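You operate a simulated robot arm through the tools that you are given. There is no shell and no other tool. Be economical: measure what you need, move in short steps, check, and stop when the job is done.

You run a simulated two-armed robot. Do the job below in one go: nothing can be reset, and whatever is moved stays where it is left.

JOB
Fill the black tray from the red caddy and carry it to the trolley with both hands.
Fine: one device a pocket; tray on the top deck; push the trolley in. Where these are worked on the way, their far stop is far enough and under half their travel is too little: trolley.
Where things are to end (x, y in the base frame): black bake tray within 80 mm of [560, -90].

Only the result counts: the job must be done as asked and must still hold three seconds after the hand-in. Knocking over, shifting, dropping, spilling or breaking anything else fails it.

ROBOT AND FRAMES
Two 7-joint arms with two-finger parallel grippers on one trunk, on a base that drives. Base frame: it is fixed to the floor where the robot stands at the start and does not move with it; the origin is under the middle of the robot, x ahead of it, y to its left, z up. Lengths are in mm, angles in degrees, forces in N, time in s.
The left shoulder is at the start at [70, 163, 1220], the right one opposite. With the tool pointing down near the work surface each hand reaches from about 380 to 880 mm from the robot's upright axis, wherever it stands, measured 20 degrees to its own side. Places, roughly: top of the trolley [600, -100, 600]; trolley [600, -100, 300]. Payload 3.43 kg a hand.
The TCP of each hand is the grasp point between the finger pads, 34 mm short of the fingertips. In the tool frame z runs along the fingers and y along their closing line. Largest opening 128 mm; finger width 24, thickness 12; the body of the gripper, 48 by 130 mm, starts 96 mm behind the TCP.
Orientation is told as [roll, pitch, yaw] about the base's x, y, z axes, in that order, counted from this pose: with the fingers straight down and closing along the base's y, the tool's x points along the base's -x, its y along +y and its z along -z.

CONTROLS
- The arms move only by the tool step_arm. It takes "left_rows", "right_rows" or both (then of equal length, played together; a hand with none holds still); each is text: rows parted by semicolons, each of 7 numbers parted by spaces: the shift along the tool's x, y, z in units of 500 mm (1.0 is 500 mm), then the turn, a rotation vector about the tool's x, y, z in units of 180 degrees (1.0 is 180 degrees), then the closure in counts, from 0 (fully open) to 255 (shut). In form: x y z rx ry rz gripper; .... A call has 1 to 10 rows; each row is the pose to reach, as a shift and turn from the pose commanded when the call began, along the tool's axes at that moment. A call with a number of a shift or a turn outside -1 to 1 is refused whole. A row lasts 0.2 s, in which the tool goes at most 50 mm and 8.6 degrees; a call with a longer step from one row to the next is refused whole, and so is a gripper value outside its range. Where a pose cannot be reached the arm comes as near as it can. A force on the tool above 40 N (or 10 N above the force at the start of the call, whichever is more), or a blocked arm, ends the call early, and 0.2 s more pass. The fingers move at their own pace (about 153 mm/s each) and stop on an object; they squeeze with about 44 N. The grip force told is the motor's: it shows also when the fingers shut on nothing. Time passes only in rows, and 0.2 s behind the last, so rows that repeat a pose let the fingers close. The reply holds the time, the measured pose of the TCP, the force on the tool along the base axes, the opening and the grip force, in the units named above and with some noise, with the torque about the TCP (base axes, N m) and any sound that the robot's microphone picked up, and new pictures: "views" is both (left out), scene, wrist or none (wrist: the cameras of the hands that moved).
- Cameras (640 x 400 px; columns grow to the right, rows downward): "scene" is now at [125.9, -36.2, 1433.9]; the picture's right is [-0.46, -0.89, 0.00], its down [-0.69, 0.36, -0.62] and it looks along [0.55, -0.29, -0.78] (base axes); focal length 214 px, centre (320, 200). "left" rides on the left gripper at [76, 11, -160] in its tool frame; the picture's right is [-0.15, 0.99, 0.00], its down [-0.88, -0.13, -0.46] and it looks along [-0.45, -0.07, 0.89] (tool axes); focal length 234 px, centre (320, 200). "right" rides on the right gripper at [76, -11, -160] in its tool frame; the picture's right is [0.15, 0.99, 0.00], its down [-0.88, 0.13, -0.46] and it looks along [-0.45, 0.07, 0.89] (tool axes); focal length 234 px, centre (320, 200). There is no depth. A picture from a camera that has moved, and an enlarged one, comes with that camera's place and axes in the base frame and with its lens. The place of the scene camera against the robot may be out by one fixed shift of up to 18 mm in any direction.
- raise_lower(by): slides the trunk up (or, below 0, down) by that many mm; the arms and the scene camera ride with it, the base frame stays. It gives what a move gives, with no picture.
- drive_base(legs): drives the robot by 1 to 6 legs, each [ahead, left, turn to the left] in mm, mm and degrees, along the robot's own axes; the way and the turn of a leg run together, so that a leg with both is an arc; at most 1500 mm and 180 degrees a leg. The arms and the cameras ride along, it lands a little off, and it stops where it bumps. It gives what a move gives, and a new picture of the scene camera.
- pan_tilt(pan, tilt): turns the head with the scene camera to pan (to the left, within 86 degrees either way) and tilt (down, from -29 to 69), counted from straight ahead of the robot. It gives what a move gives, and a new picture of the scene camera.
- enlarge(camera, box): a new picture of the part [left, top, right, bottom] of that camera's present view, enlarged. No time passes.
- hand_in(): hands the job in; it is judged then, once.

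Work in short steps. Places have to be worked out from the pictures, the camera data and where the tool is seen: move nearer, look again, correct. Check each grasp and each placing, and mend what went wrong. You have 120 turns and 260 pictures in all, those below and enlarged ones among them. Open the grippers and draw the arms clear of the work before you hand the job in, unless the task says otherwise; then end with one line.

The tools are called after "Call:" by a JSON object that holds its "op" and its "data". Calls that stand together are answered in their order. step_arm: Moves the arms, as the interface text tells. Its arguments: {"type":"object","properties":{"left_rows":{"type":"string"},"right_rows":{"type":"string"},"views":{"type":"string","enum":["both","scene","wrist","none"]}},"required":[]} The other tools are called the same way: raise_lower (by) slides the trunk up or down; drive_base (legs) drives the base; pan_tilt (pan, tilt) turns the head that bears the scene camera; enlarge (camera, box) takes an enlarged picture of a part of a camera's view; hand_in () hands the job in.

At the start:

```text
time: 0.0
left_tool_pos: [518.8, -33.1, 1299.2]
left_ee_rot: [-0.1, 0.0, 0.0]
left_ft_force: [-0.3, -0.2, 0.1]
left_wrist_torque: [0.0, -0.01, -0.02]
left_opening: 128.0
left_grasp_force: 0.0
right_tool_pos: [350.4, -438.0, 1260.3]
right_ee_rot: [0.0, 0.0, 0.0]
right_ft_force: [0.3, 0.9, -0.6]
right_wrist_torque: [0.0, 0.06, 0.02]
right_opening: 128.1
right_grasp_force: 0.1
trunk travel left (down, up): [-700.0, 240.0]
robot x, y, heading: [-1.7, 3.2, -0.2]
head pan, tilt: [-27.7, 51.6]
```

scene: 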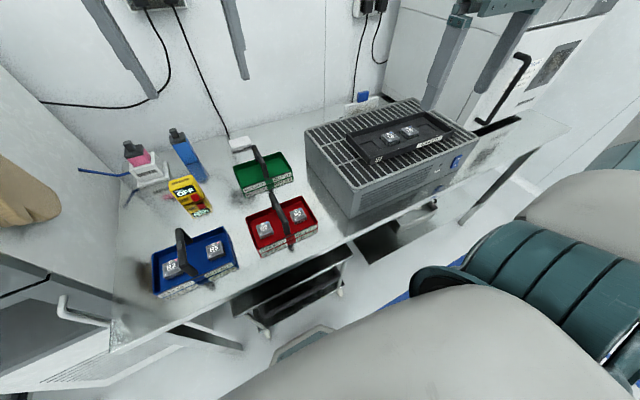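
right: 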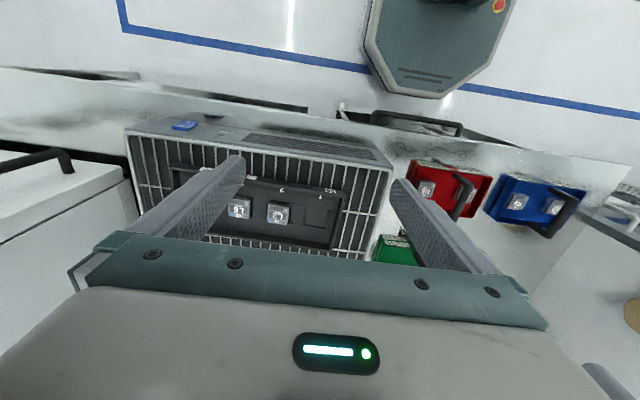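
left: 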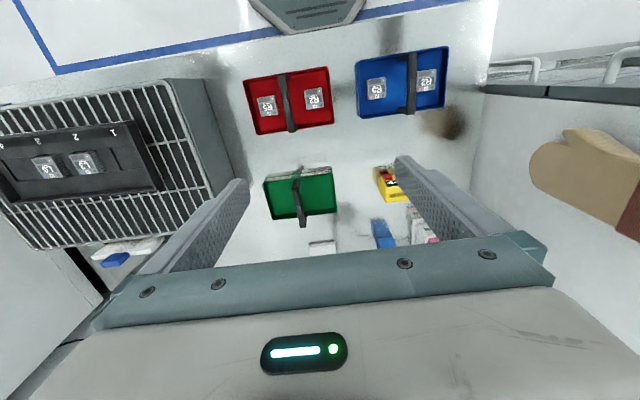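

I'll look closely at the tray, the caddies and what lies under the table first.

Call:
{"op": "enlarge", "data": {"camera": "scene", "box": [300, 80, 500, 205]}}

Call:
{"op": "enlarge", "data": {"camera": "left", "box": [0, 60, 340, 270]}}

Call:
{"op": "enlarge", "data": {"camera": "scene", "box": [200, 180, 480, 355]}}

Call:
{"op": "enlarge", "data": {"camera": "right", "box": [110, 100, 410, 287]}}

```text
3.20 times, centred on (400, 142) of scene
camera zoom: at [125.9, -36.2, 1433.9], right [-0.46, -0.89, 0.0], down [-0.69, 0.36, -0.62], along [0.55, -0.29, -0.78], focal length 686 px, centre (64, 384)
```

zoom: 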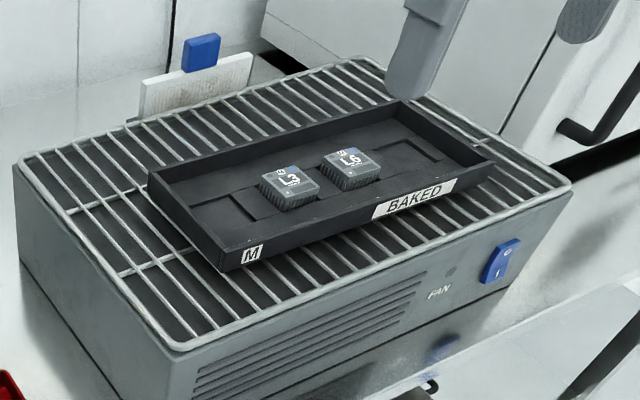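

```text
1.88 times, centred on (170, 165) of left
camera zoom: at [444.9, -22.6, 1457.8], right [0.15, 0.99, 0.0], down [0.88, -0.13, 0.46], along [0.45, -0.07, -0.89], focal length 441 px, centre (602, 266)
```

zoom: 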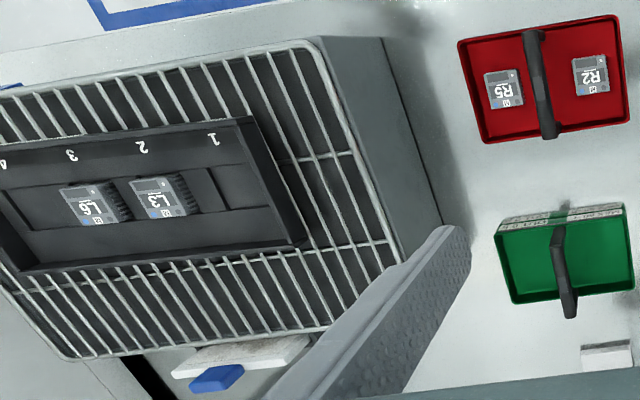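

```text
2.29 times, centred on (340, 268) of scene
camera zoom: at [125.9, -36.2, 1433.9], right [-0.46, -0.89, 0.0], down [-0.69, 0.36, -0.62], along [0.55, -0.29, -0.78], focal length 490 px, centre (274, 46)
```

zoom: 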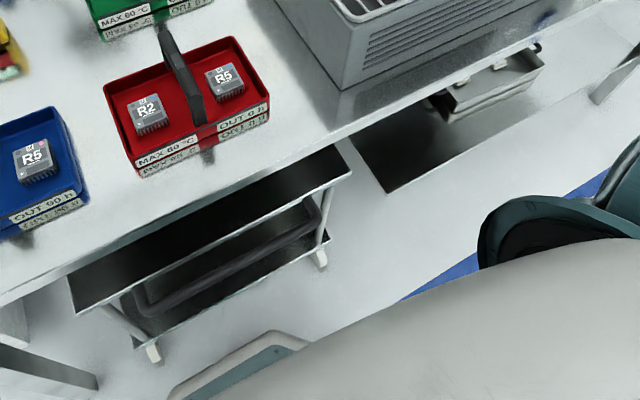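

```text
2.13 times, centred on (260, 194) of right
camera zoom: at [274.4, -449.2, 1419.5], right [-0.15, 0.99, 0.0], down [0.88, 0.13, 0.46], along [0.45, 0.07, -0.89], focal length 500 px, centre (448, 214)
```

zoom: 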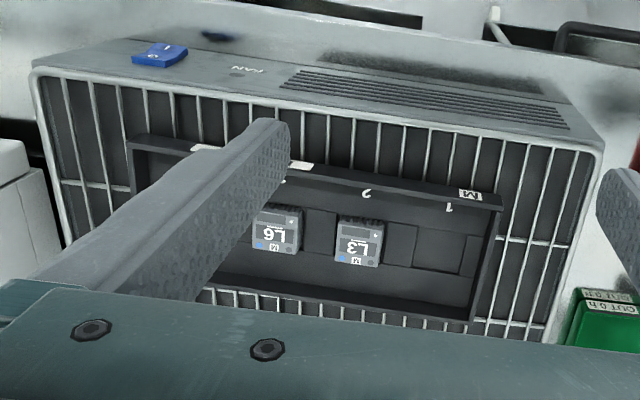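

The tray has pockets 1 and 4 free, and the red caddy holds R2 and R5. The table top is at z≈890, with the trolley under it, so I turn the head to see the trolley better.

Call:
{"op": "pan_tilt", "data": {"pan": 0, "tilt": 66}}

Call:
{"op": "enlarge", "data": {"camera": "scene", "box": [160, 100, 480, 300]}}

```text
time: 0.9
left_tool_pos: [520.4, -33.3, 1299.0]
left_ee_rot: [0.0, -0.1, 0.0]
left_ft_force: [-0.9, -0.2, 0.2]
left_wrist_torque: [0.0, -0.02, 0.0]
left_opening: 127.9
left_grasp_force: 0.0
right_tool_pos: [351.3, -438.5, 1259.2]
right_ee_rot: [0.1, 0.0, 0.0]
right_ft_force: [-0.6, -0.3, 0.2]
right_wrist_torque: [-0.02, -0.03, 0.01]
right_opening: 128.1
right_grasp_force: 0.0
trunk travel left (down, up): [-700.0, 240.0]
robot x, y, heading: [3.3, 1.8, 0.1]
head pan, tilt: [0.0, 66.0]
camera scene: at [118.5, -1.3, 1416.8], right [0.0, -1.0, 0.0], down [-0.91, 0.0, -0.41], along [0.41, 0.0, -0.91], focal length 214 px, centre (320, 200)
```

scene: 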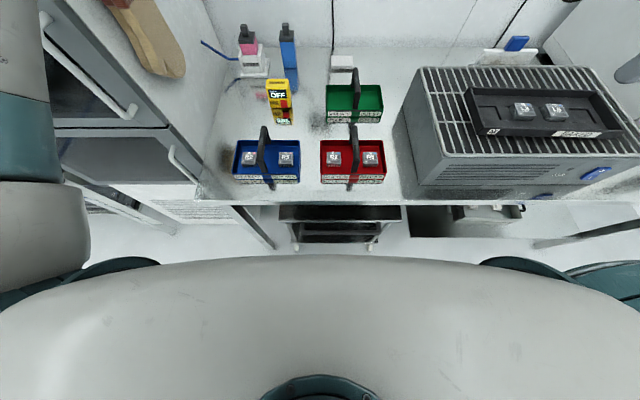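

```text
2.00 times, centred on (320, 200) of scene
camera zoom: at [118.5, -1.3, 1416.8], right [0.0, -1.0, 0.0], down [-0.91, 0.0, -0.41], along [0.41, 0.0, -0.91], focal length 429 px, centre (320, 200)
```

zoom: 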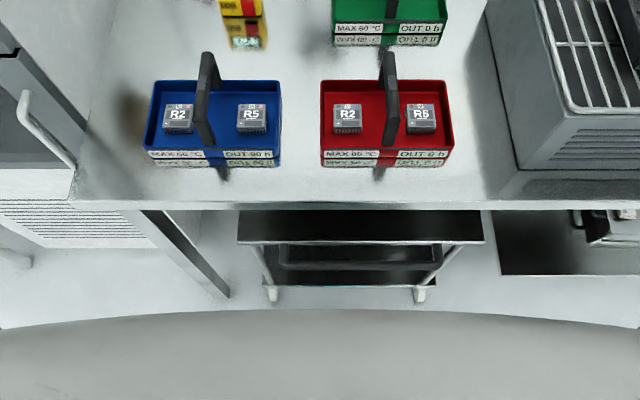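

The trolley's front edge is at about x=392 (y 165 to −332), with a handle in front of it at about x=350. I check the free floor and what stands to the right.

Call:
{"op": "pan_tilt", "data": {"pan": -75, "tilt": 45}}

Call:
{"op": "pan_tilt", "data": {"pan": -40, "tilt": 48}}

```text
time: 2.4
left_tool_pos: [520.9, -33.0, 1299.0]
left_ee_rot: [0.0, 0.0, 0.0]
left_ft_force: [0.2, -0.9, 0.0]
left_wrist_torque: [-0.02, 0.02, 0.0]
left_opening: 128.1
left_grasp_force: 0.1
right_tool_pos: [351.2, -438.3, 1258.9]
right_ee_rot: [0.0, 0.0, 0.0]
right_ft_force: [0.3, 0.5, 0.3]
right_wrist_torque: [-0.03, 0.02, 0.02]
right_opening: 127.9
right_grasp_force: 0.0
trunk travel left (down, up): [-700.0, 240.0]
robot x, y, heading: [0.6, -0.4, 0.0]
head pan, tilt: [-75.0, 45.0]
camera scene: at [80.1, -79.7, 1442.9], right [-0.97, -0.26, 0.0], down [-0.18, 0.68, -0.71], along [0.18, -0.68, -0.71], focal length 214 px, centre (320, 200)
```

scene: 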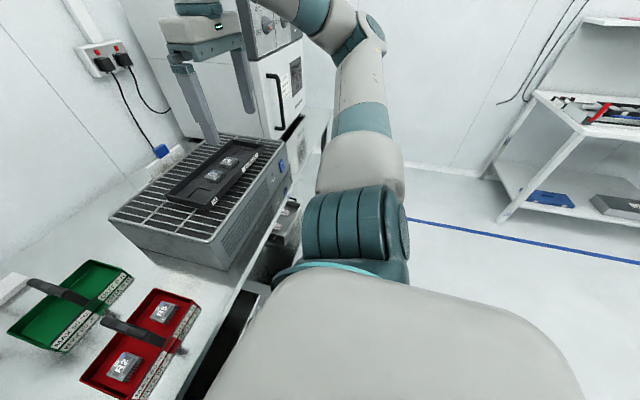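

```text
time: 3.4
left_tool_pos: [520.3, -33.6, 1297.9]
left_ee_rot: [0.0, 0.0, 0.0]
left_ft_force: [-0.6, 0.2, -1.1]
left_wrist_torque: [-0.01, 0.0, -0.04]
left_opening: 128.0
left_grasp_force: 0.1
right_tool_pos: [350.5, -438.6, 1259.6]
right_ee_rot: [0.0, 0.0, 0.0]
right_ft_force: [-0.2, 0.1, -0.7]
right_wrist_torque: [0.02, 0.0, 0.01]
right_opening: 127.9
right_grasp_force: 0.0
trunk travel left (down, up): [-700.0, 240.0]
robot x, y, heading: [3.7, 2.8, 0.2]
head pan, tilt: [-40.0, 48.0]
camera scene: at [119.3, -51.9, 1438.7], right [-0.64, -0.77, 0.0], down [-0.57, 0.48, -0.67], along [0.51, -0.43, -0.74], focal length 214 px, centre (320, 200)
```

scene: 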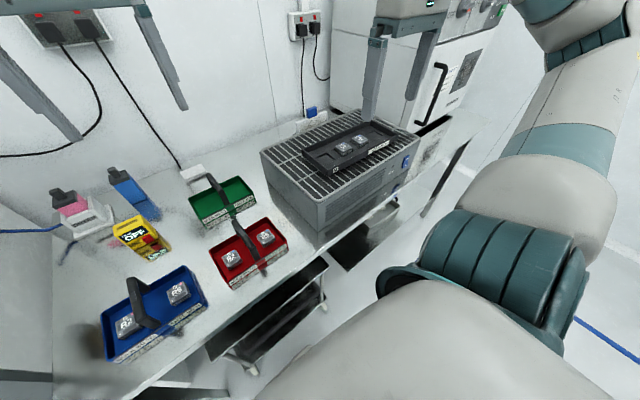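

The floor to the right is free. I drive 240 mm to the right so that the right hand can reach both the caddy and the tray.

Call:
{"op": "drive_base", "data": {"legs": [[0, -240, 0]]}}

```text
time: 5.2
left_tool_pos: [519.4, -268.4, 1299.4]
left_ee_rot: [-0.1, 0.0, 0.0]
left_ft_force: [0.6, 0.3, -0.4]
left_wrist_torque: [0.04, 0.02, 0.03]
left_opening: 128.1
left_grasp_force: 0.2
right_tool_pos: [351.1, -673.6, 1259.6]
right_ee_rot: [-0.1, 0.0, 0.0]
right_ft_force: [0.3, -0.5, -0.5]
right_wrist_torque: [0.02, 0.01, -0.03]
right_opening: 128.0
right_grasp_force: 0.0
trunk travel left (down, up): [-700.0, 240.0]
robot x, y, heading: [1.0, -237.3, -0.1]
head pan, tilt: [-40.0, 48.0]
camera scene: at [119.3, -286.2, 1438.7], right [-0.64, -0.77, 0.0], down [-0.57, 0.48, -0.67], along [0.51, -0.43, -0.74], focal length 214 px, centre (320, 200)
```

scene: 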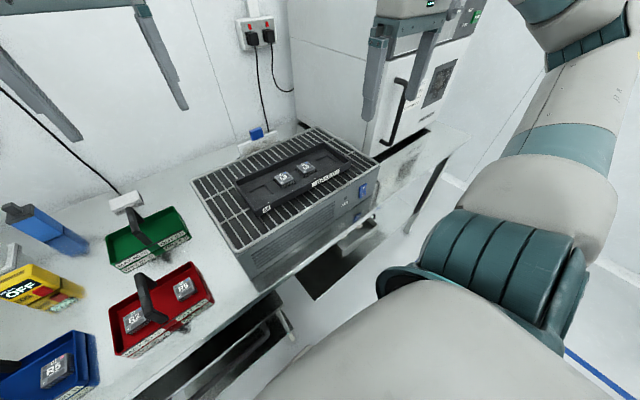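

I swing the left arm out of the way to the left. At the same time I bring the right hand over the red caddy and turn it 90° so the fingers close along x, clear of the caddy handle.

Call:
{"op": "step_arm", "data": {"left_rows": "0 .084 0 0 0 0 0;0 .168 0 0 0 0 0;0 .252 0 0 0 0 0;0 .336 0 0 0 0 0;0 .42 0 0 0 0 0;0 .504 0 0 0 0 0;0 .588 0 0 0 0 0;0 .672 0 0 0 0 0;0 .756 0 0 0 0 0;0 .84 0 0 0 0 0", "right_rows": "-.02 .095 0 0 0 -.047 0;-.04 .19 0 0 0 -.094 0;-.06 .285 0 0 0 -.141 0;-.08 .38 0 0 0 -.188 0;-.10 .475 0 0 0 -.235 0;-.12 .57 0 0 0 -.282 0;-.14 .665 0 0 0 -.329 0;-.16 .76 0 0 0 -.376 0;-.18 .855 0 0 0 -.423 0;-.2 .95 0 0 0 -.47 0", "views": "both"}}

```text
time: 7.4
left_tool_pos: [519.9, 157.6, 1297.1]
left_ee_rot: [-0.2, 0.1, 0.0]
left_ft_force: [-0.6, 0.3, -0.1]
left_wrist_torque: [-0.08, 0.01, 0.0]
left_opening: 128.0
left_grasp_force: 0.1
right_tool_pos: [449.3, -194.6, 1259.3]
right_ee_rot: [-0.1, 0.2, 84.6]
right_ft_force: [-0.6, 1.3, 0.5]
right_wrist_torque: [-0.09, 0.0, 0.01]
right_opening: 127.9
right_grasp_force: 0.1
trunk travel left (down, up): [-700.0, 240.0]
robot x, y, heading: [-1.4, -233.9, -0.1]
head pan, tilt: [-40.0, 48.0]
camera scene: at [118.9, -282.1, 1438.9], right [-0.64, -0.77, 0.0], down [-0.57, 0.48, -0.67], along [0.51, -0.43, -0.74], focal length 214 px, centre (320, 200)
camera right: at [452.3, -269.9, 1420.4], right [-1.0, -0.05, 0.0], down [-0.05, 0.89, 0.45], along [-0.02, 0.45, -0.89], focal length 234 px, centre (320, 200)
camera left: at [443.9, 168.8, 1456.2], right [0.15, 0.99, 0.0], down [0.88, -0.13, 0.46], along [0.45, -0.07, -0.89], focal length 234 px, centre (320, 200)
```

scene: 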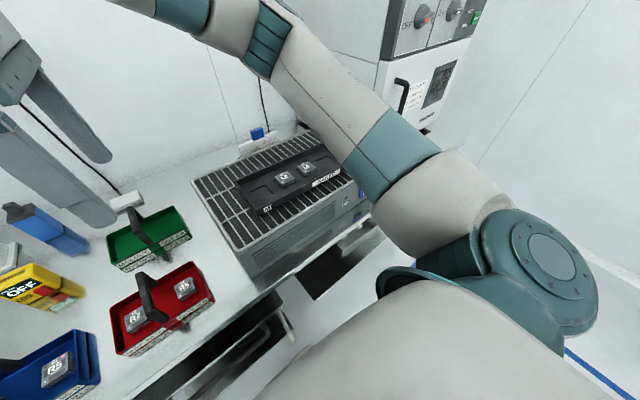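
right: 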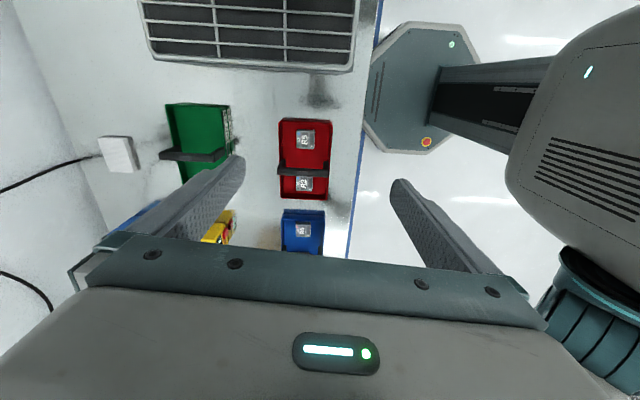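
left: 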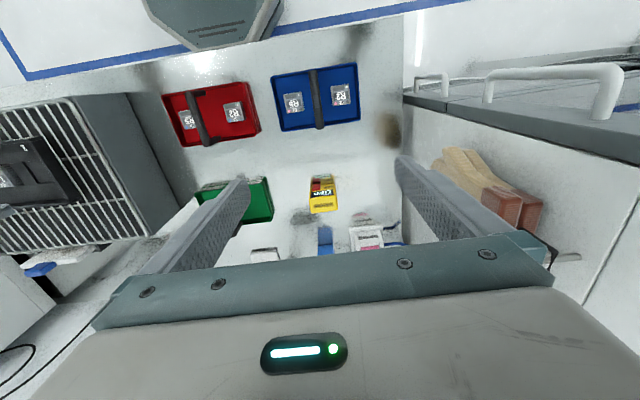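

The right hand is over the caddy, so I enlarge to locate R5 and R2 exactly.

Call:
{"op": "enlarge", "data": {"camera": "right", "box": [260, 110, 380, 210]}}

Call:
{"op": "enlarge", "data": {"camera": "scene", "box": [100, 250, 230, 360]}}

Call:
{"op": "enlarge", "data": {"camera": "scene", "box": [220, 140, 380, 240]}}

```text
4.00 times, centred on (320, 160) of right
camera zoom: at [452.3, -269.9, 1420.4], right [-1.0, -0.05, 0.0], down [-0.05, 0.89, 0.45], along [-0.02, 0.45, -0.89], focal length 937 px, centre (320, 360)
```

zoom: 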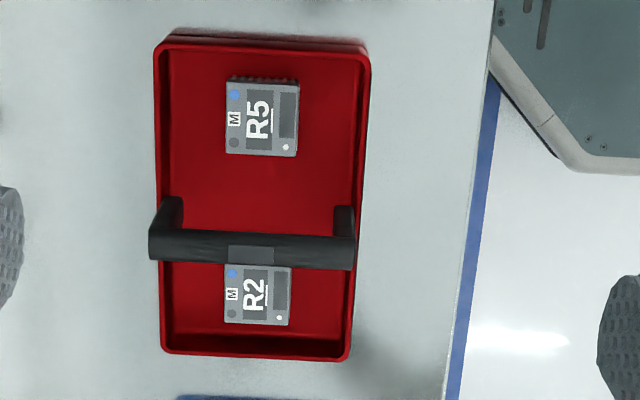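

```text
3.64 times, centred on (165, 305) of scene
camera zoom: at [118.9, -282.1, 1438.9], right [-0.64, -0.77, 0.0], down [-0.57, 0.48, -0.67], along [0.51, -0.43, -0.74], focal length 780 px, centre (884, -182)
```

zoom: 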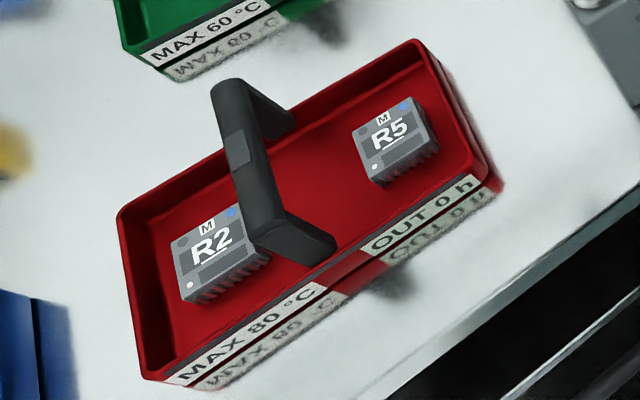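

```text
4.00 times, centred on (300, 190) of scene
camera zoom: at [118.9, -282.1, 1438.9], right [-0.64, -0.77, 0.0], down [-0.57, 0.48, -0.67], along [0.51, -0.43, -0.74], focal length 858 px, centre (400, 240)
```

zoom: 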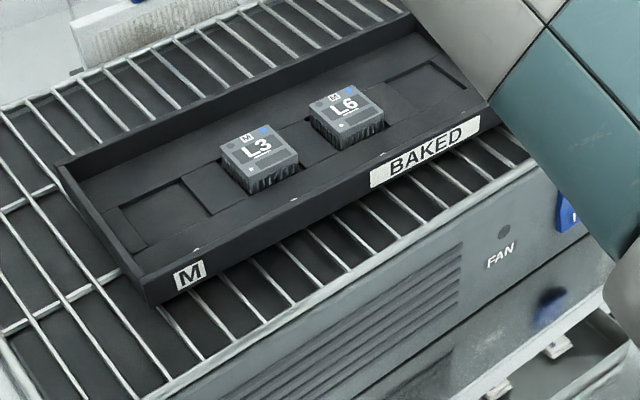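

All devices face the same way, and R5 is at about (481, −150), about 40 mm square, with its top near z 885. I descend above it with the yaw at 90 and the opening reduced to fit inside the caddy.

Call:
{"op": "step_arm", "data": {"right_rows": "-.02 -.011 .08 0 0 -.01 110;-.04 -.022 .16 0 0 -.02 110;-.06 -.033 .24 0 0 -.03 110;-.08 -.044 .33 0 0 -.03 110;-.095 -.055 .418 0 0 -.03 110", "views": "wrist"}}

Call:
{"op": "enlarge", "data": {"camera": "right", "box": [200, 100, 440, 250]}}

Call:
{"op": "pan_tilt", "data": {"pan": 0, "tilt": 50}}

```text
time: 8.6
left_tool_pos: [519.8, 152.4, 1298.9]
left_ee_rot: [0.0, 0.0, 0.1]
left_ft_force: [0.2, 0.5, -0.2]
left_wrist_torque: [-0.02, 0.0, 0.03]
left_opening: 128.2
left_grasp_force: 0.0
right_tool_pos: [485.4, -155.3, 1048.2]
right_ee_rot: [-0.1, 0.0, 90.0]
right_ft_force: [0.2, -0.8, -0.1]
right_wrist_torque: [0.01, -0.02, 0.02]
right_opening: 72.7
right_grasp_force: 0.0
trunk travel left (down, up): [-700.0, 240.0]
robot x, y, heading: [0.2, -235.8, -0.1]
head pan, tilt: [-40.0, 48.0]
camera right: at [494.4, -230.3, 1208.1], right [-0.99, -0.15, 0.0], down [-0.13, 0.88, 0.46], along [-0.07, 0.45, -0.89], focal length 234 px, centre (320, 200)
```

right: 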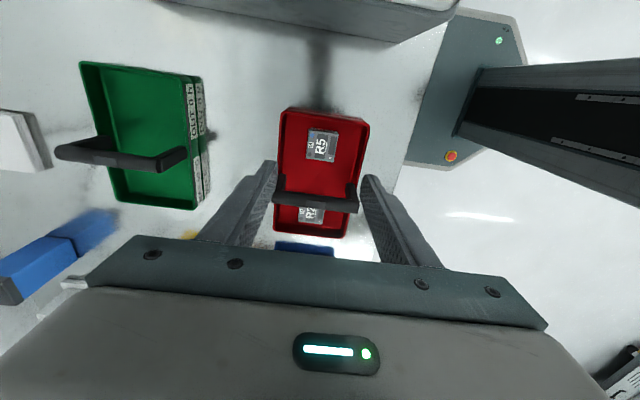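

```text
2.67 times, centred on (320, 175) of right
camera zoom: at [494.4, -230.3, 1208.1], right [-0.99, -0.15, 0.0], down [-0.13, 0.88, 0.46], along [-0.07, 0.45, -0.89], focal length 624 px, centre (320, 267)
```

zoom: 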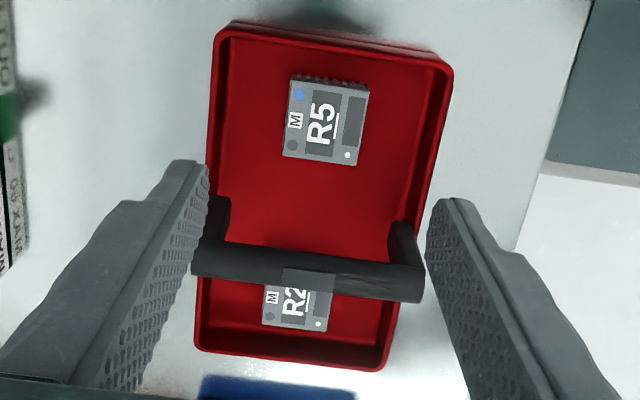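

```text
time: 9.6
left_tool_pos: [518.1, 152.8, 1299.6]
left_ee_rot: [0.1, 0.0, 0.1]
left_ft_force: [0.1, 1.2, -0.7]
left_wrist_torque: [0.05, 0.0, 0.04]
left_opening: 128.0
left_grasp_force: 0.0
right_tool_pos: [483.5, -154.8, 1048.2]
right_ee_rot: [0.1, 0.0, 89.9]
right_ft_force: [-0.7, 0.2, 0.5]
right_wrist_torque: [0.01, 0.04, -0.02]
right_opening: 73.0
right_grasp_force: 0.0
trunk travel left (down, up): [-700.0, 240.0]
robot x, y, heading: [-0.6, -232.0, -0.0]
head pan, tilt: [0.0, 50.0]
camera scene: at [136.2, -236.3, 1435.9], right [0.0, -1.0, 0.0], down [-0.77, 0.0, -0.64], along [0.64, 0.0, -0.77], focal length 214 px, centre (320, 200)
```

scene: 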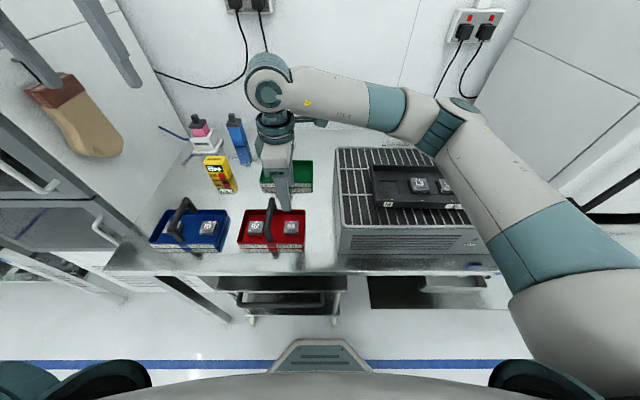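

R5 centre is at about (478.5, −151.5), and the device is square to the base. I go down to just above it and check.

Call:
{"op": "step_arm", "data": {"right_rows": "-.007 .011 .08 0 0 0 130;-.007 .011 .16 0 0 0 130;-.007 .011 .22 0 0 0 130;-.007 .011 .22 0 0 0 130", "views": "wrist"}}

Call:
{"op": "enlarge", "data": {"camera": "scene", "box": [220, 150, 340, 270]}}

```text
time: 10.6
left_tool_pos: [519.2, 152.3, 1299.6]
left_ee_rot: [0.0, 0.0, -0.1]
left_ft_force: [0.8, -0.6, -0.1]
left_wrist_torque: [0.0, 0.03, 0.05]
left_opening: 128.1
left_grasp_force: 0.0
right_tool_pos: [476.8, -150.3, 939.9]
right_ee_rot: [-0.1, 0.0, 90.0]
right_ft_force: [0.4, -0.5, 0.1]
right_wrist_torque: [-0.02, -0.02, -0.04]
right_opening: 62.7
right_grasp_force: 0.0
trunk travel left (down, up): [-700.0, 240.0]
robot x, y, heading: [-3.5, -235.5, -0.3]
head pan, tilt: [0.0, 50.0]
camera right: at [487.9, -225.5, 1099.9], right [-0.99, -0.15, 0.0], down [-0.13, 0.88, 0.46], along [-0.07, 0.45, -0.89], focal length 234 px, centre (320, 200)
```

right: 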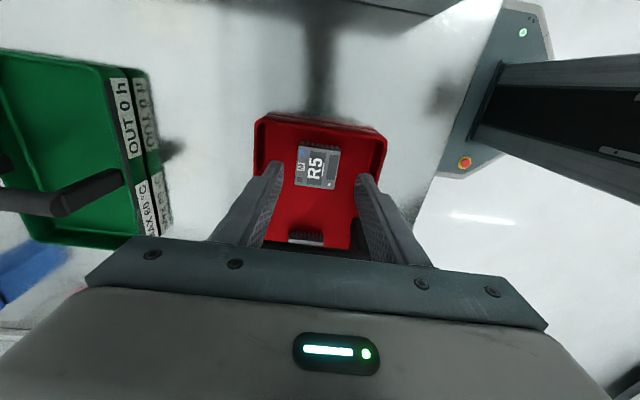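

```text
3.33 times, centred on (280, 210) of scene
camera zoom: at [135.9, -236.2, 1436.0], right [0.0, -1.0, 0.0], down [-0.77, 0.0, -0.64], along [0.64, 0.0, -0.77], focal length 715 px, centre (453, 167)
```

zoom: 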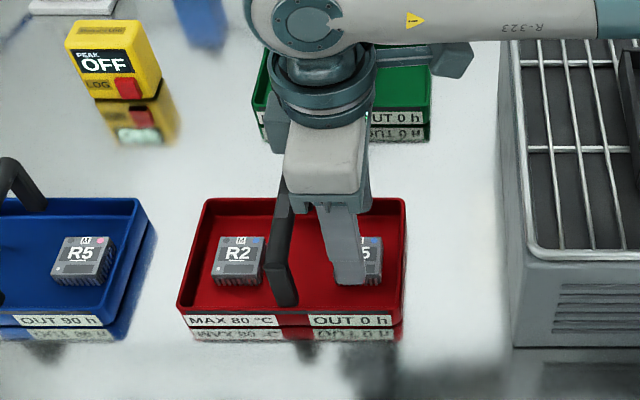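

Aligned. I descend the last 35 mm and close.

Call:
{"op": "step_arm", "data": {"right_rows": ".002 0 .03 0 0 0 130;.002 0 .068 0 0 0 130;.002 0 .068 0 0 0 255;.002 0 .068 0 0 0 255;.002 0 .068 0 0 0 255", "views": "wrist"}}

```text
time: 11.8
left_tool_pos: [519.5, 152.5, 1298.6]
left_ee_rot: [0.1, 0.0, 0.0]
left_ft_force: [-0.6, 0.0, -1.0]
left_wrist_torque: [0.0, 0.0, 0.02]
left_opening: 127.8
left_grasp_force: 0.2
right_tool_pos: [477.4, -152.1, 906.4]
right_ee_rot: [0.0, 0.1, 90.1]
right_ft_force: [1.3, 0.8, 4.5]
right_wrist_torque: [0.01, 0.03, -0.01]
right_opening: 40.8
right_grasp_force: 44.2
trunk travel left (down, up): [-700.0, 240.0]
robot x, y, heading: [2.0, -235.4, -0.1]
head pan, tilt: [0.0, 50.0]
camera right: at [487.6, -226.7, 1066.9], right [-0.99, -0.15, 0.0], down [-0.13, 0.88, 0.46], along [-0.07, 0.45, -0.89], focal length 234 px, centre (320, 200)
```

right: 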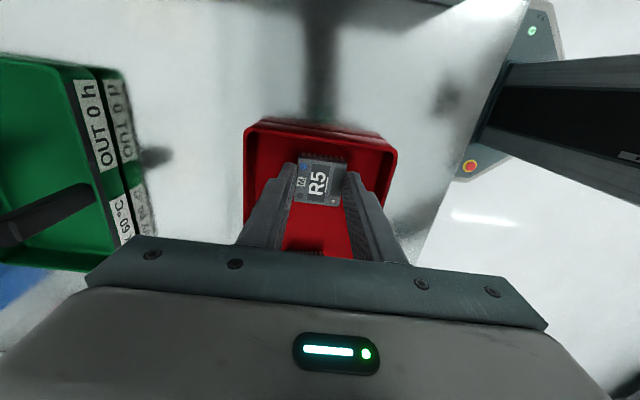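

R5 is gripped (40.8 mm). I lift it well clear and move towards pocket 1.

Call:
{"op": "step_arm", "data": {"right_rows": "0 0 -.06 0 0 0 255;0 0 -.16 0 0 0 255;0 0 -.26 0 0 0 255;0 0 -.36 0 0 0 255;0 0 -.46 0 0 0 255;.09 0 -.52 0 0 0 255;.18 0 -.52 0 0 0 255;.27 0 -.52 0 0 0 255;.36 0 -.52 0 0 0 255;.4 0 -.52 0 0 0 255", "views": "both"}}

Call:
{"op": "enlarge", "data": {"camera": "right", "box": [160, 20, 480, 220]}}

```text
refused: row 6 steps farther than a row can; nothing moved
```

```text
2.00 times, centred on (320, 120) of right
camera zoom: at [487.6, -226.7, 1066.9], right [-0.99, -0.15, 0.0], down [-0.13, 0.88, 0.46], along [-0.07, 0.45, -0.89], focal length 468 px, centre (320, 360)
```

zoom: 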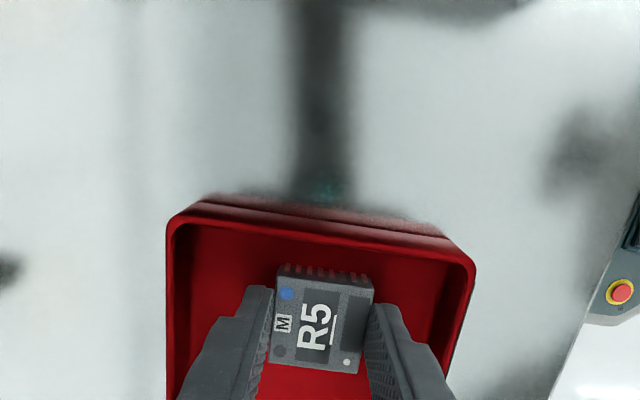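

The diagonal row was too long, so I split it.

Call:
{"op": "step_arm", "data": {"right_rows": "0 0 -.06 0 0 0 255;0 0 -.16 0 0 0 255;0 0 -.26 0 0 0 255;0 0 -.36 0 0 0 255;0 0 -.46 0 0 0 255;.04 0 -.52 0 0 0 255;.13 0 -.52 0 0 0 255;.22 0 -.52 0 0 0 255;.31 0 -.52 0 0 0 255;.4 0 -.52 0 0 0 255", "views": "both"}}

Call:
{"op": "enlarge", "data": {"camera": "right", "box": [160, 20, 480, 220]}}

```text
time: 14.0
left_tool_pos: [517.8, 150.9, 1300.6]
left_ee_rot: [0.0, -0.1, 0.0]
left_ft_force: [0.3, -0.6, -0.5]
left_wrist_torque: [0.01, -0.02, -0.01]
left_opening: 128.4
left_grasp_force: 0.0
right_tool_pos: [455.6, -345.2, 1163.6]
right_ee_rot: [-0.1, -0.1, 89.8]
right_ft_force: [0.3, -1.1, -0.9]
right_wrist_torque: [0.03, 0.01, -0.02]
right_opening: 41.1
right_grasp_force: 43.9
right hand out of reach, approached as far as the arm can: row 9, 10
trunk travel left (down, up): [-700.0, 240.0]
robot x, y, heading: [2.3, -233.2, 0.0]
head pan, tilt: [0.0, 50.0]
camera scene: at [134.9, -238.6, 1436.1], right [0.0, -1.0, 0.0], down [-0.77, 0.0, -0.64], along [0.64, 0.0, -0.77], focal length 214 px, centre (320, 200)
camera right: at [465.9, -419.4, 1324.9], right [-0.99, -0.14, 0.0], down [-0.13, 0.88, 0.46], along [-0.06, 0.45, -0.89], focal length 234 px, centre (320, 200)
```

scene: 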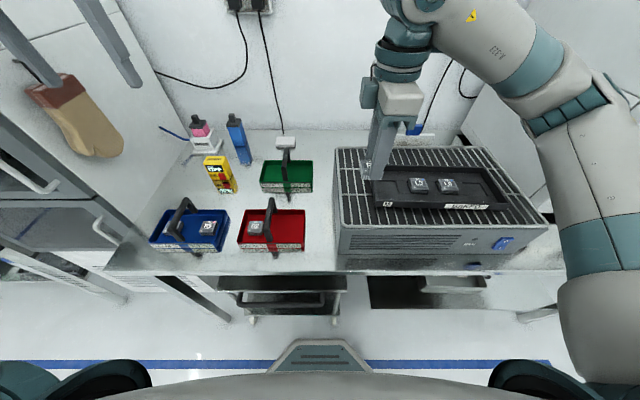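
right: 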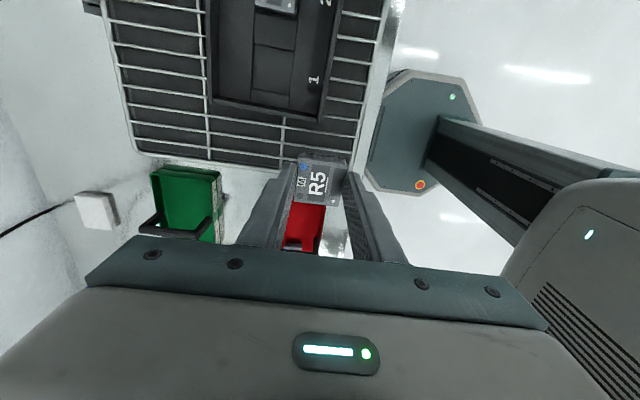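

```text
2.00 times, centred on (320, 120) of right
camera zoom: at [465.9, -419.4, 1324.9], right [-0.99, -0.14, 0.0], down [-0.13, 0.88, 0.46], along [-0.06, 0.45, -0.89], focal length 468 px, centre (320, 360)
```

zoom: 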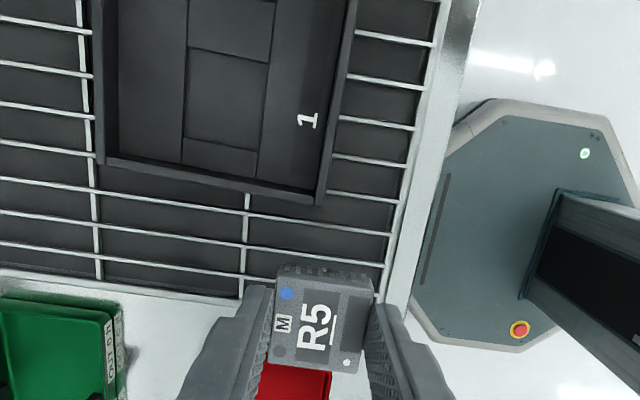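

The hand reaches its limit on the right at this yaw, so I let the base do the sideways travel and drive 210 mm right.

Call:
{"op": "drive_base", "data": {"legs": [[0, -210, 0]]}}

Call:
{"op": "enlarge", "data": {"camera": "right", "box": [160, 20, 480, 220]}}

```text
time: 15.7
left_tool_pos: [520.5, -57.5, 1298.8]
left_ee_rot: [-0.1, 0.0, 0.0]
left_ft_force: [0.5, -0.9, -0.2]
left_wrist_torque: [0.0, 0.02, -0.04]
left_opening: 128.2
left_grasp_force: 0.0
right_tool_pos: [457.1, -550.7, 1164.5]
right_ee_rot: [-0.1, 0.0, 89.7]
right_ft_force: [-0.2, 0.4, -0.7]
right_wrist_torque: [0.0, -0.01, 0.02]
right_opening: 40.6
right_grasp_force: 44.2
trunk travel left (down, up): [-700.0, 240.0]
robot x, y, heading: [-1.1, -445.9, -0.1]
head pan, tilt: [0.0, 50.0]
camera scene: at [135.8, -444.8, 1435.9], right [0.0, -1.0, 0.0], down [-0.77, 0.0, -0.64], along [0.64, 0.0, -0.77], focal length 214 px, centre (320, 200)
```

scene: 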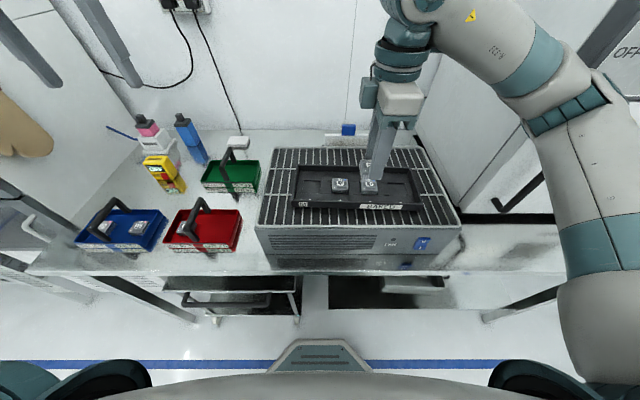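

```text
2.00 times, centred on (320, 120) of right
camera zoom: at [466.6, -625.5, 1324.9], right [-0.99, -0.14, 0.0], down [-0.13, 0.88, 0.45], along [-0.06, 0.45, -0.89], focal length 468 px, centre (320, 360)
```

zoom: 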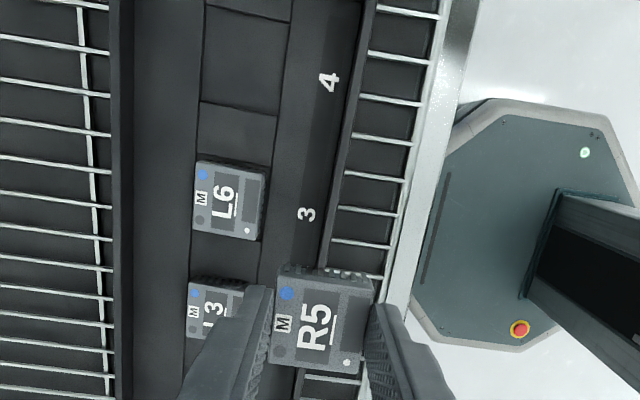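

I enlarge the scene view and the left camera's view of the tray for its yaw, its pockets and their height.

Call:
{"op": "enlarge", "data": {"camera": "scene", "box": [250, 130, 466, 265]}}

Call:
{"op": "enlarge", "data": {"camera": "left", "box": [0, 60, 260, 222]}}

```text
2.96 times, centred on (358, 198) of scene
camera zoom: at [135.8, -444.8, 1435.9], right [0.0, -1.0, 0.0], down [-0.77, 0.0, -0.64], along [0.64, 0.0, -0.77], focal length 636 px, centre (207, 207)
```

zoom: 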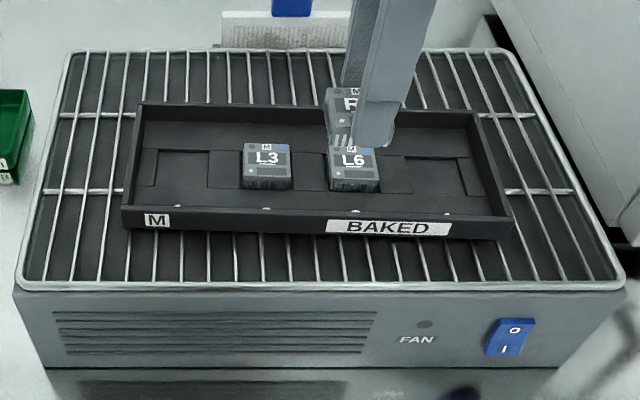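

```text
2.46 times, centred on (130, 141) of left
camera zoom: at [444.3, -45.4, 1457.6], right [0.15, 0.99, 0.0], down [0.88, -0.13, 0.46], along [0.45, -0.07, -0.89], focal length 576 px, centre (788, 345)
```

zoom: 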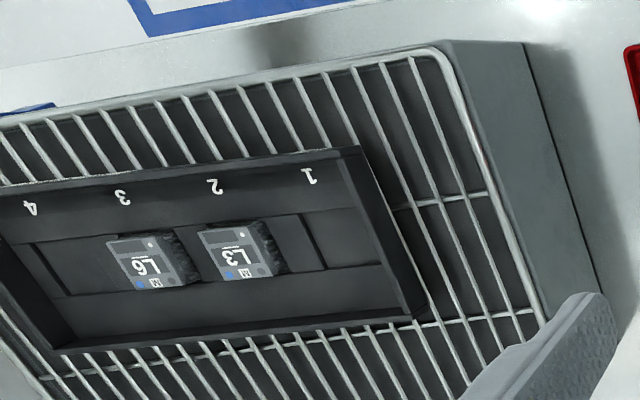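

Tray yaw is about −1.8° with a pitch near 75 mm, so pocket 1 is at about (522, −425). I move above it, higher than the tray walls, and look.

Call:
{"op": "step_arm", "data": {"right_rows": "-.06 -.03 .02 0 0 .004 255;-.12 -.06 .04 0 0 .008 255;-.18 -.09 .06 0 0 .008 255;-.252 -.13 .06 0 0 .008 255;-.252 -.13 .06 0 0 .008 255", "views": "wrist"}}

Call:
{"op": "enlarge", "data": {"camera": "right", "box": [160, 20, 480, 220]}}

Call:
{"op": "enlarge", "data": {"camera": "scene", "box": [250, 130, 466, 265]}}

```text
time: 16.9
left_tool_pos: [519.3, -57.4, 1298.7]
left_ee_rot: [0.0, 0.1, 0.0]
left_ft_force: [0.5, -0.2, -0.4]
left_wrist_torque: [0.04, 0.01, 0.03]
left_opening: 128.1
left_grasp_force: 0.0
right_tool_pos: [496.4, -447.2, 1139.3]
right_ee_rot: [-0.2, 0.0, 88.1]
right_ft_force: [-0.7, 0.0, -1.0]
right_wrist_torque: [-0.01, 0.0, 0.0]
right_opening: 40.9
right_grasp_force: 44.4
right hand out of reach, approached as far as the arm can: row 3, 4, 5
trunk travel left (down, up): [-700.0, 240.0]
robot x, y, heading: [-1.6, -443.9, -0.2]
head pan, tilt: [0.0, 50.0]
camera right: at [504.4, -522.7, 1300.4], right [-0.99, -0.11, 0.0], down [-0.1, 0.88, 0.46], along [-0.05, 0.45, -0.89], focal length 234 px, centre (320, 200)
```

right: 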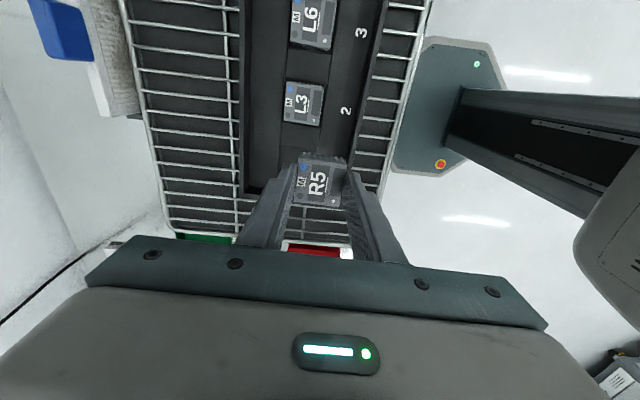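

```text
2.00 times, centred on (320, 120) of right
camera zoom: at [504.4, -522.7, 1300.4], right [-0.99, -0.11, 0.0], down [-0.1, 0.88, 0.46], along [-0.05, 0.45, -0.89], focal length 468 px, centre (320, 360)
```

zoom: 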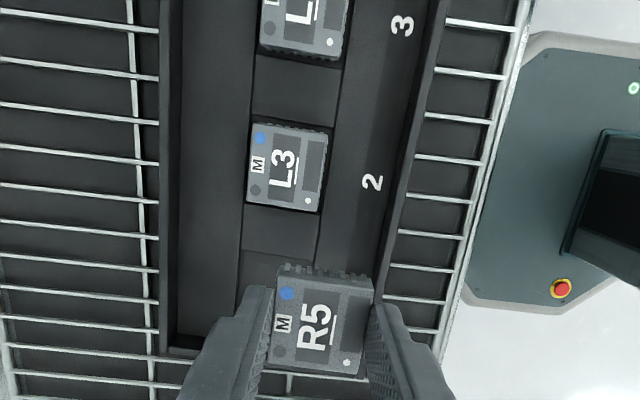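

```text
2.96 times, centred on (358, 198) of scene
camera zoom: at [135.8, -446.2, 1435.9], right [0.0, -1.0, 0.0], down [-0.77, 0.0, -0.64], along [0.64, 0.0, -0.77], focal length 636 px, centre (207, 207)
```

zoom: 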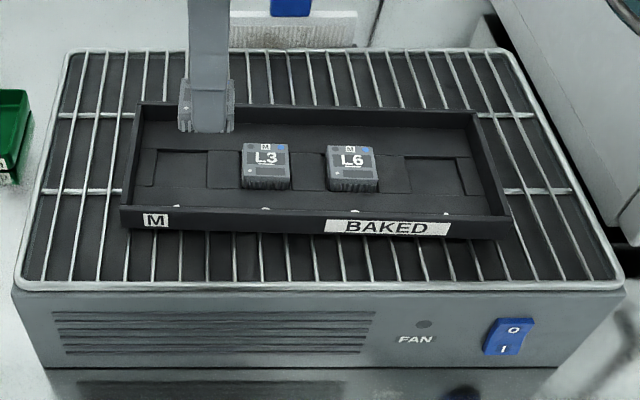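

The hand is again out of reach, probably because it is high compared with the shoulder. I raise the trunk by 150 so the rack height matches the posture that worked at the caddy.

Call:
{"op": "raise_lower", "data": {"by": 150}}

Call:
{"op": "step_arm", "data": {"right_rows": "0 0 .08 0 0 0 255;0 0 .16 0 0 0 255;0 0 .24 0 0 0 255;0 0 .32 0 0 0 255;0 0 .32 0 0 0 255", "views": "wrist"}}

```text
time: 18.6
left_tool_pos: [520.6, -56.9, 1449.2]
left_ee_rot: [0.0, 0.0, 0.1]
left_ft_force: [-0.5, 0.5, -0.1]
left_wrist_torque: [0.06, 0.02, 0.01]
left_opening: 127.9
left_grasp_force: 0.0
right_tool_pos: [496.3, -448.3, 1290.3]
right_ee_rot: [-0.1, 0.0, 88.1]
right_ft_force: [0.1, 0.1, -1.3]
right_wrist_torque: [0.01, 0.02, -0.01]
right_opening: 40.7
right_grasp_force: 44.3
trunk travel left (down, up): [-850.0, 90.0]
robot x, y, heading: [-0.7, -440.3, -0.0]
head pan, tilt: [0.0, 50.0]
```

```text
time: 19.8
left_tool_pos: [520.2, -55.8, 1448.3]
left_ee_rot: [-0.1, 0.0, 0.0]
left_ft_force: [-0.4, 0.7, -0.4]
left_wrist_torque: [-0.03, -0.06, 0.03]
left_opening: 128.1
left_grasp_force: 0.1
right_tool_pos: [487.4, -459.6, 1155.3]
right_ee_rot: [-3.0, 0.4, 89.4]
right_ft_force: [-0.2, 0.1, -0.9]
right_wrist_torque: [-0.02, -0.01, -0.03]
right_opening: 40.4
right_grasp_force: 44.2
right hand out of reach, approached as far as the arm can: row 2, 3, 4, 5
trunk travel left (down, up): [-850.0, 90.0]
robot x, y, heading: [0.6, -443.6, 0.0]
head pan, tilt: [0.0, 50.0]
camera right: at [489.3, -533.5, 1315.3], right [-0.99, -0.14, -0.05], down [-0.14, 0.88, 0.44], along [-0.02, 0.45, -0.89], focal length 234 px, centre (320, 200)
```

right: 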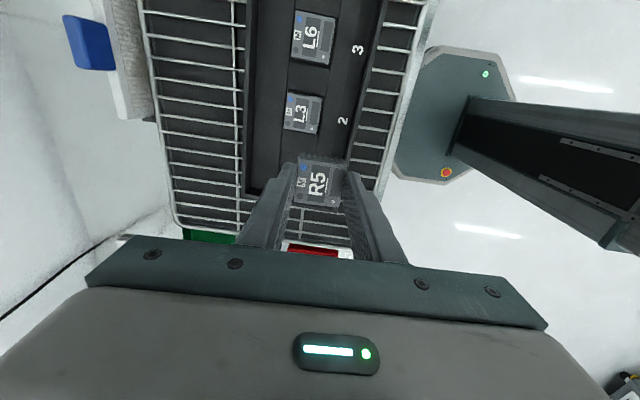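

The wrist has run into a joint limit, so I shift the base further right to give the hand the same relative place as at the caddy, then correct the hand.

Call:
{"op": "drive_base", "data": {"legs": [[0, -80, 0]]}}

Call:
{"op": "step_arm", "data": {"right_rows": "-.08 0 0 0 0 0 255;-.16 0 0 0 0 0 255;-.2 0 0 0 0 0 255;-.2 0 0 0 0 0 255", "views": "wrist"}}

```text
time: 20.9
left_tool_pos: [512.3, -115.3, 1448.7]
left_ee_rot: [0.0, -0.2, 0.0]
left_ft_force: [-0.3, 0.0, 0.0]
left_wrist_torque: [-0.05, 0.01, 0.01]
left_opening: 128.1
left_grasp_force: 0.0
right_tool_pos: [477.1, -508.4, 1153.4]
right_ee_rot: [-3.0, 0.3, 91.1]
right_ft_force: [0.3, -0.3, -0.4]
right_wrist_torque: [0.0, -0.03, 0.01]
right_opening: 40.5
right_grasp_force: 43.9
trunk travel left (down, up): [-850.0, 90.0]
robot x, y, heading: [-0.3, -507.3, 0.3]
head pan, tilt: [0.0, 50.0]
stopped in leg 1: the robot was blocked; the commanded pose is now the measured one
camera scene: at [130.1, -502.7, 1586.6], right [0.01, -1.0, 0.0], down [-0.76, -0.01, -0.65], along [0.65, 0.0, -0.76], focal length 214 px, centre (320, 200)
```

scene: 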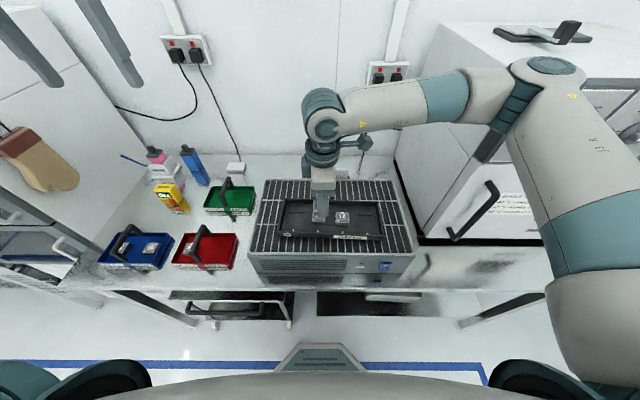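

```text
time: 21.9
left_tool_pos: [518.0, -122.3, 1450.2]
left_ee_rot: [0.3, 0.0, -0.2]
left_ft_force: [0.1, 0.1, 0.1]
left_wrist_torque: [0.02, 0.04, 0.06]
left_opening: 128.2
left_grasp_force: 0.2
right_tool_pos: [480.8, -415.7, 1150.5]
right_ee_rot: [-2.6, 0.2, 90.9]
right_ft_force: [0.3, -1.1, -1.5]
right_wrist_torque: [0.0, 0.0, -0.01]
right_opening: 40.7
right_grasp_force: 44.3
trunk travel left (down, up): [-850.0, 90.0]
robot x, y, heading: [-3.4, -509.5, 0.3]
head pan, tilt: [0.0, 50.0]
camera right: at [484.4, -490.2, 1311.6], right [-0.99, -0.16, -0.05], down [-0.16, 0.88, 0.45], along [-0.03, 0.45, -0.89], focal length 234 px, centre (320, 200)
```

right: 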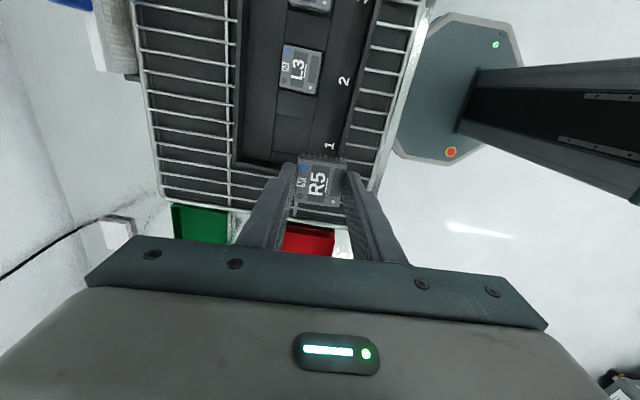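

The drive was blocked, and the right elbow is close to the cabinet on the right. I check what it touched and whether anything shifted.

Call:
{"op": "pan_tilt", "data": {"pan": -50, "tilt": 25}}

```text
time: 23.1
left_tool_pos: [516.7, -120.7, 1449.8]
left_ee_rot: [0.1, -0.1, 0.0]
left_ft_force: [0.1, 0.0, -0.2]
left_wrist_torque: [-0.02, 0.01, 0.01]
left_opening: 128.0
left_grasp_force: 0.0
right_tool_pos: [478.0, -413.0, 1152.3]
right_ee_rot: [-2.7, 0.2, 91.0]
right_ft_force: [0.1, 0.4, -0.1]
right_wrist_torque: [-0.02, -0.02, 0.02]
right_opening: 41.0
right_grasp_force: 44.0
trunk travel left (down, up): [-850.0, 90.0]
robot x, y, heading: [0.1, -507.8, 0.3]
head pan, tilt: [-50.0, 25.0]
camera scene: at [117.9, -579.6, 1623.4], right [-0.76, -0.65, 0.0], down [-0.27, 0.32, -0.91], along [0.59, -0.69, -0.42], focal length 214 px, centre (320, 200)
```

scene: 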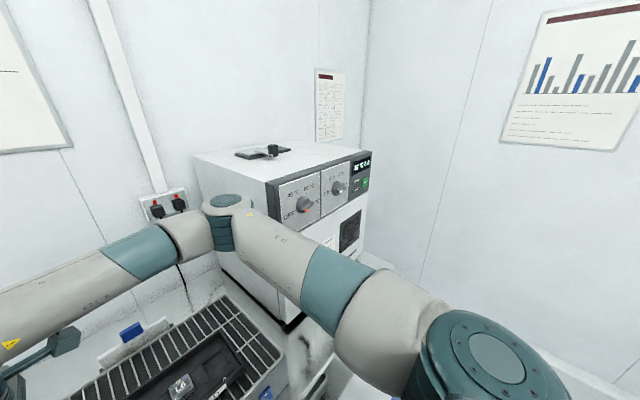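

Nothing moved: the elbow only met the oven's side. I now level the hand, square it to the tray and bring it over pocket 1.

Call:
{"op": "step_arm", "data": {"right_rows": ".008 -.03 0 0 -.005 .005 255;.016 -.06 0 0 -.01 .01 255;.024 -.088 0 0 -.015 .0155 255;.024 -.088 .04 0 -.015 .0155 255;.024 -.088 .07 0 -.015 .0155 255;.024 -.088 .07 0 -.015 .0155 255", "views": "wrist"}}

Call:
{"op": "enlarge", "data": {"camera": "right", "box": [220, 30, 420, 230]}}

```text
time: 24.5
left_tool_pos: [517.0, -121.6, 1449.4]
left_ee_rot: [0.1, -0.2, 0.0]
left_ft_force: [-0.4, -0.3, 0.3]
left_wrist_torque: [-0.03, 0.03, 0.0]
left_opening: 128.2
left_grasp_force: 0.1
right_tool_pos: [508.4, -420.6, 1147.1]
right_ee_rot: [-2.6, -2.7, 88.2]
right_ft_force: [0.2, 0.4, 0.1]
right_wrist_torque: [0.01, 0.01, 0.02]
right_opening: 40.8
right_grasp_force: 43.9
right hand out of reach, approached as far as the arm can: row 2, 3, 4, 5, 6
trunk travel left (down, up): [-850.0, 90.0]
robot x, y, heading: [1.7, -512.5, 0.0]
head pan, tilt: [-50.0, 25.0]
camera right: at [509.4, -503.2, 1303.7], right [-0.99, -0.11, -0.05], down [-0.12, 0.86, 0.49], along [-0.01, 0.49, -0.87], focal length 234 px, centre (320, 200)
```

right: 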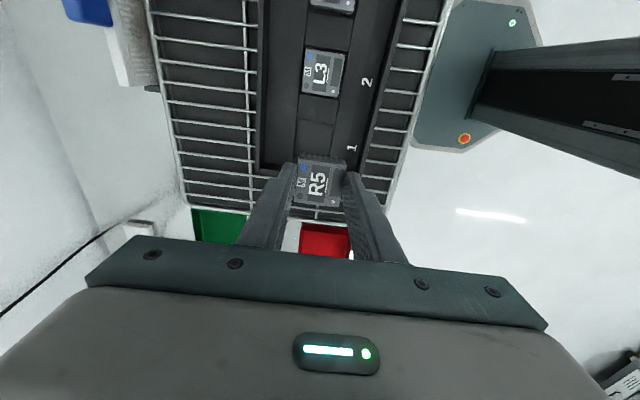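

```text
2.00 times, centred on (320, 130) of right
camera zoom: at [509.4, -503.2, 1303.7], right [-0.99, -0.11, -0.05], down [-0.12, 0.86, 0.49], along [-0.01, 0.49, -0.87], focal length 468 px, centre (320, 340)
```

zoom: 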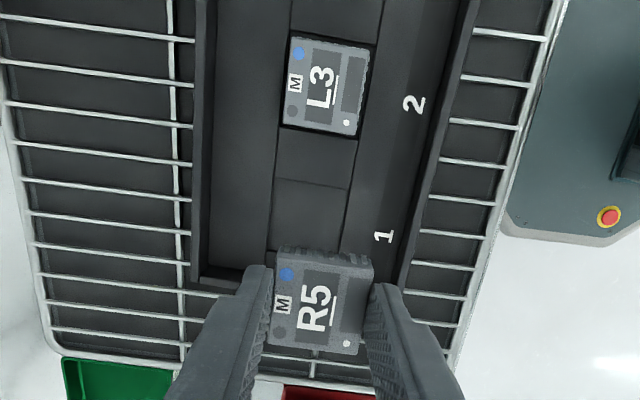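

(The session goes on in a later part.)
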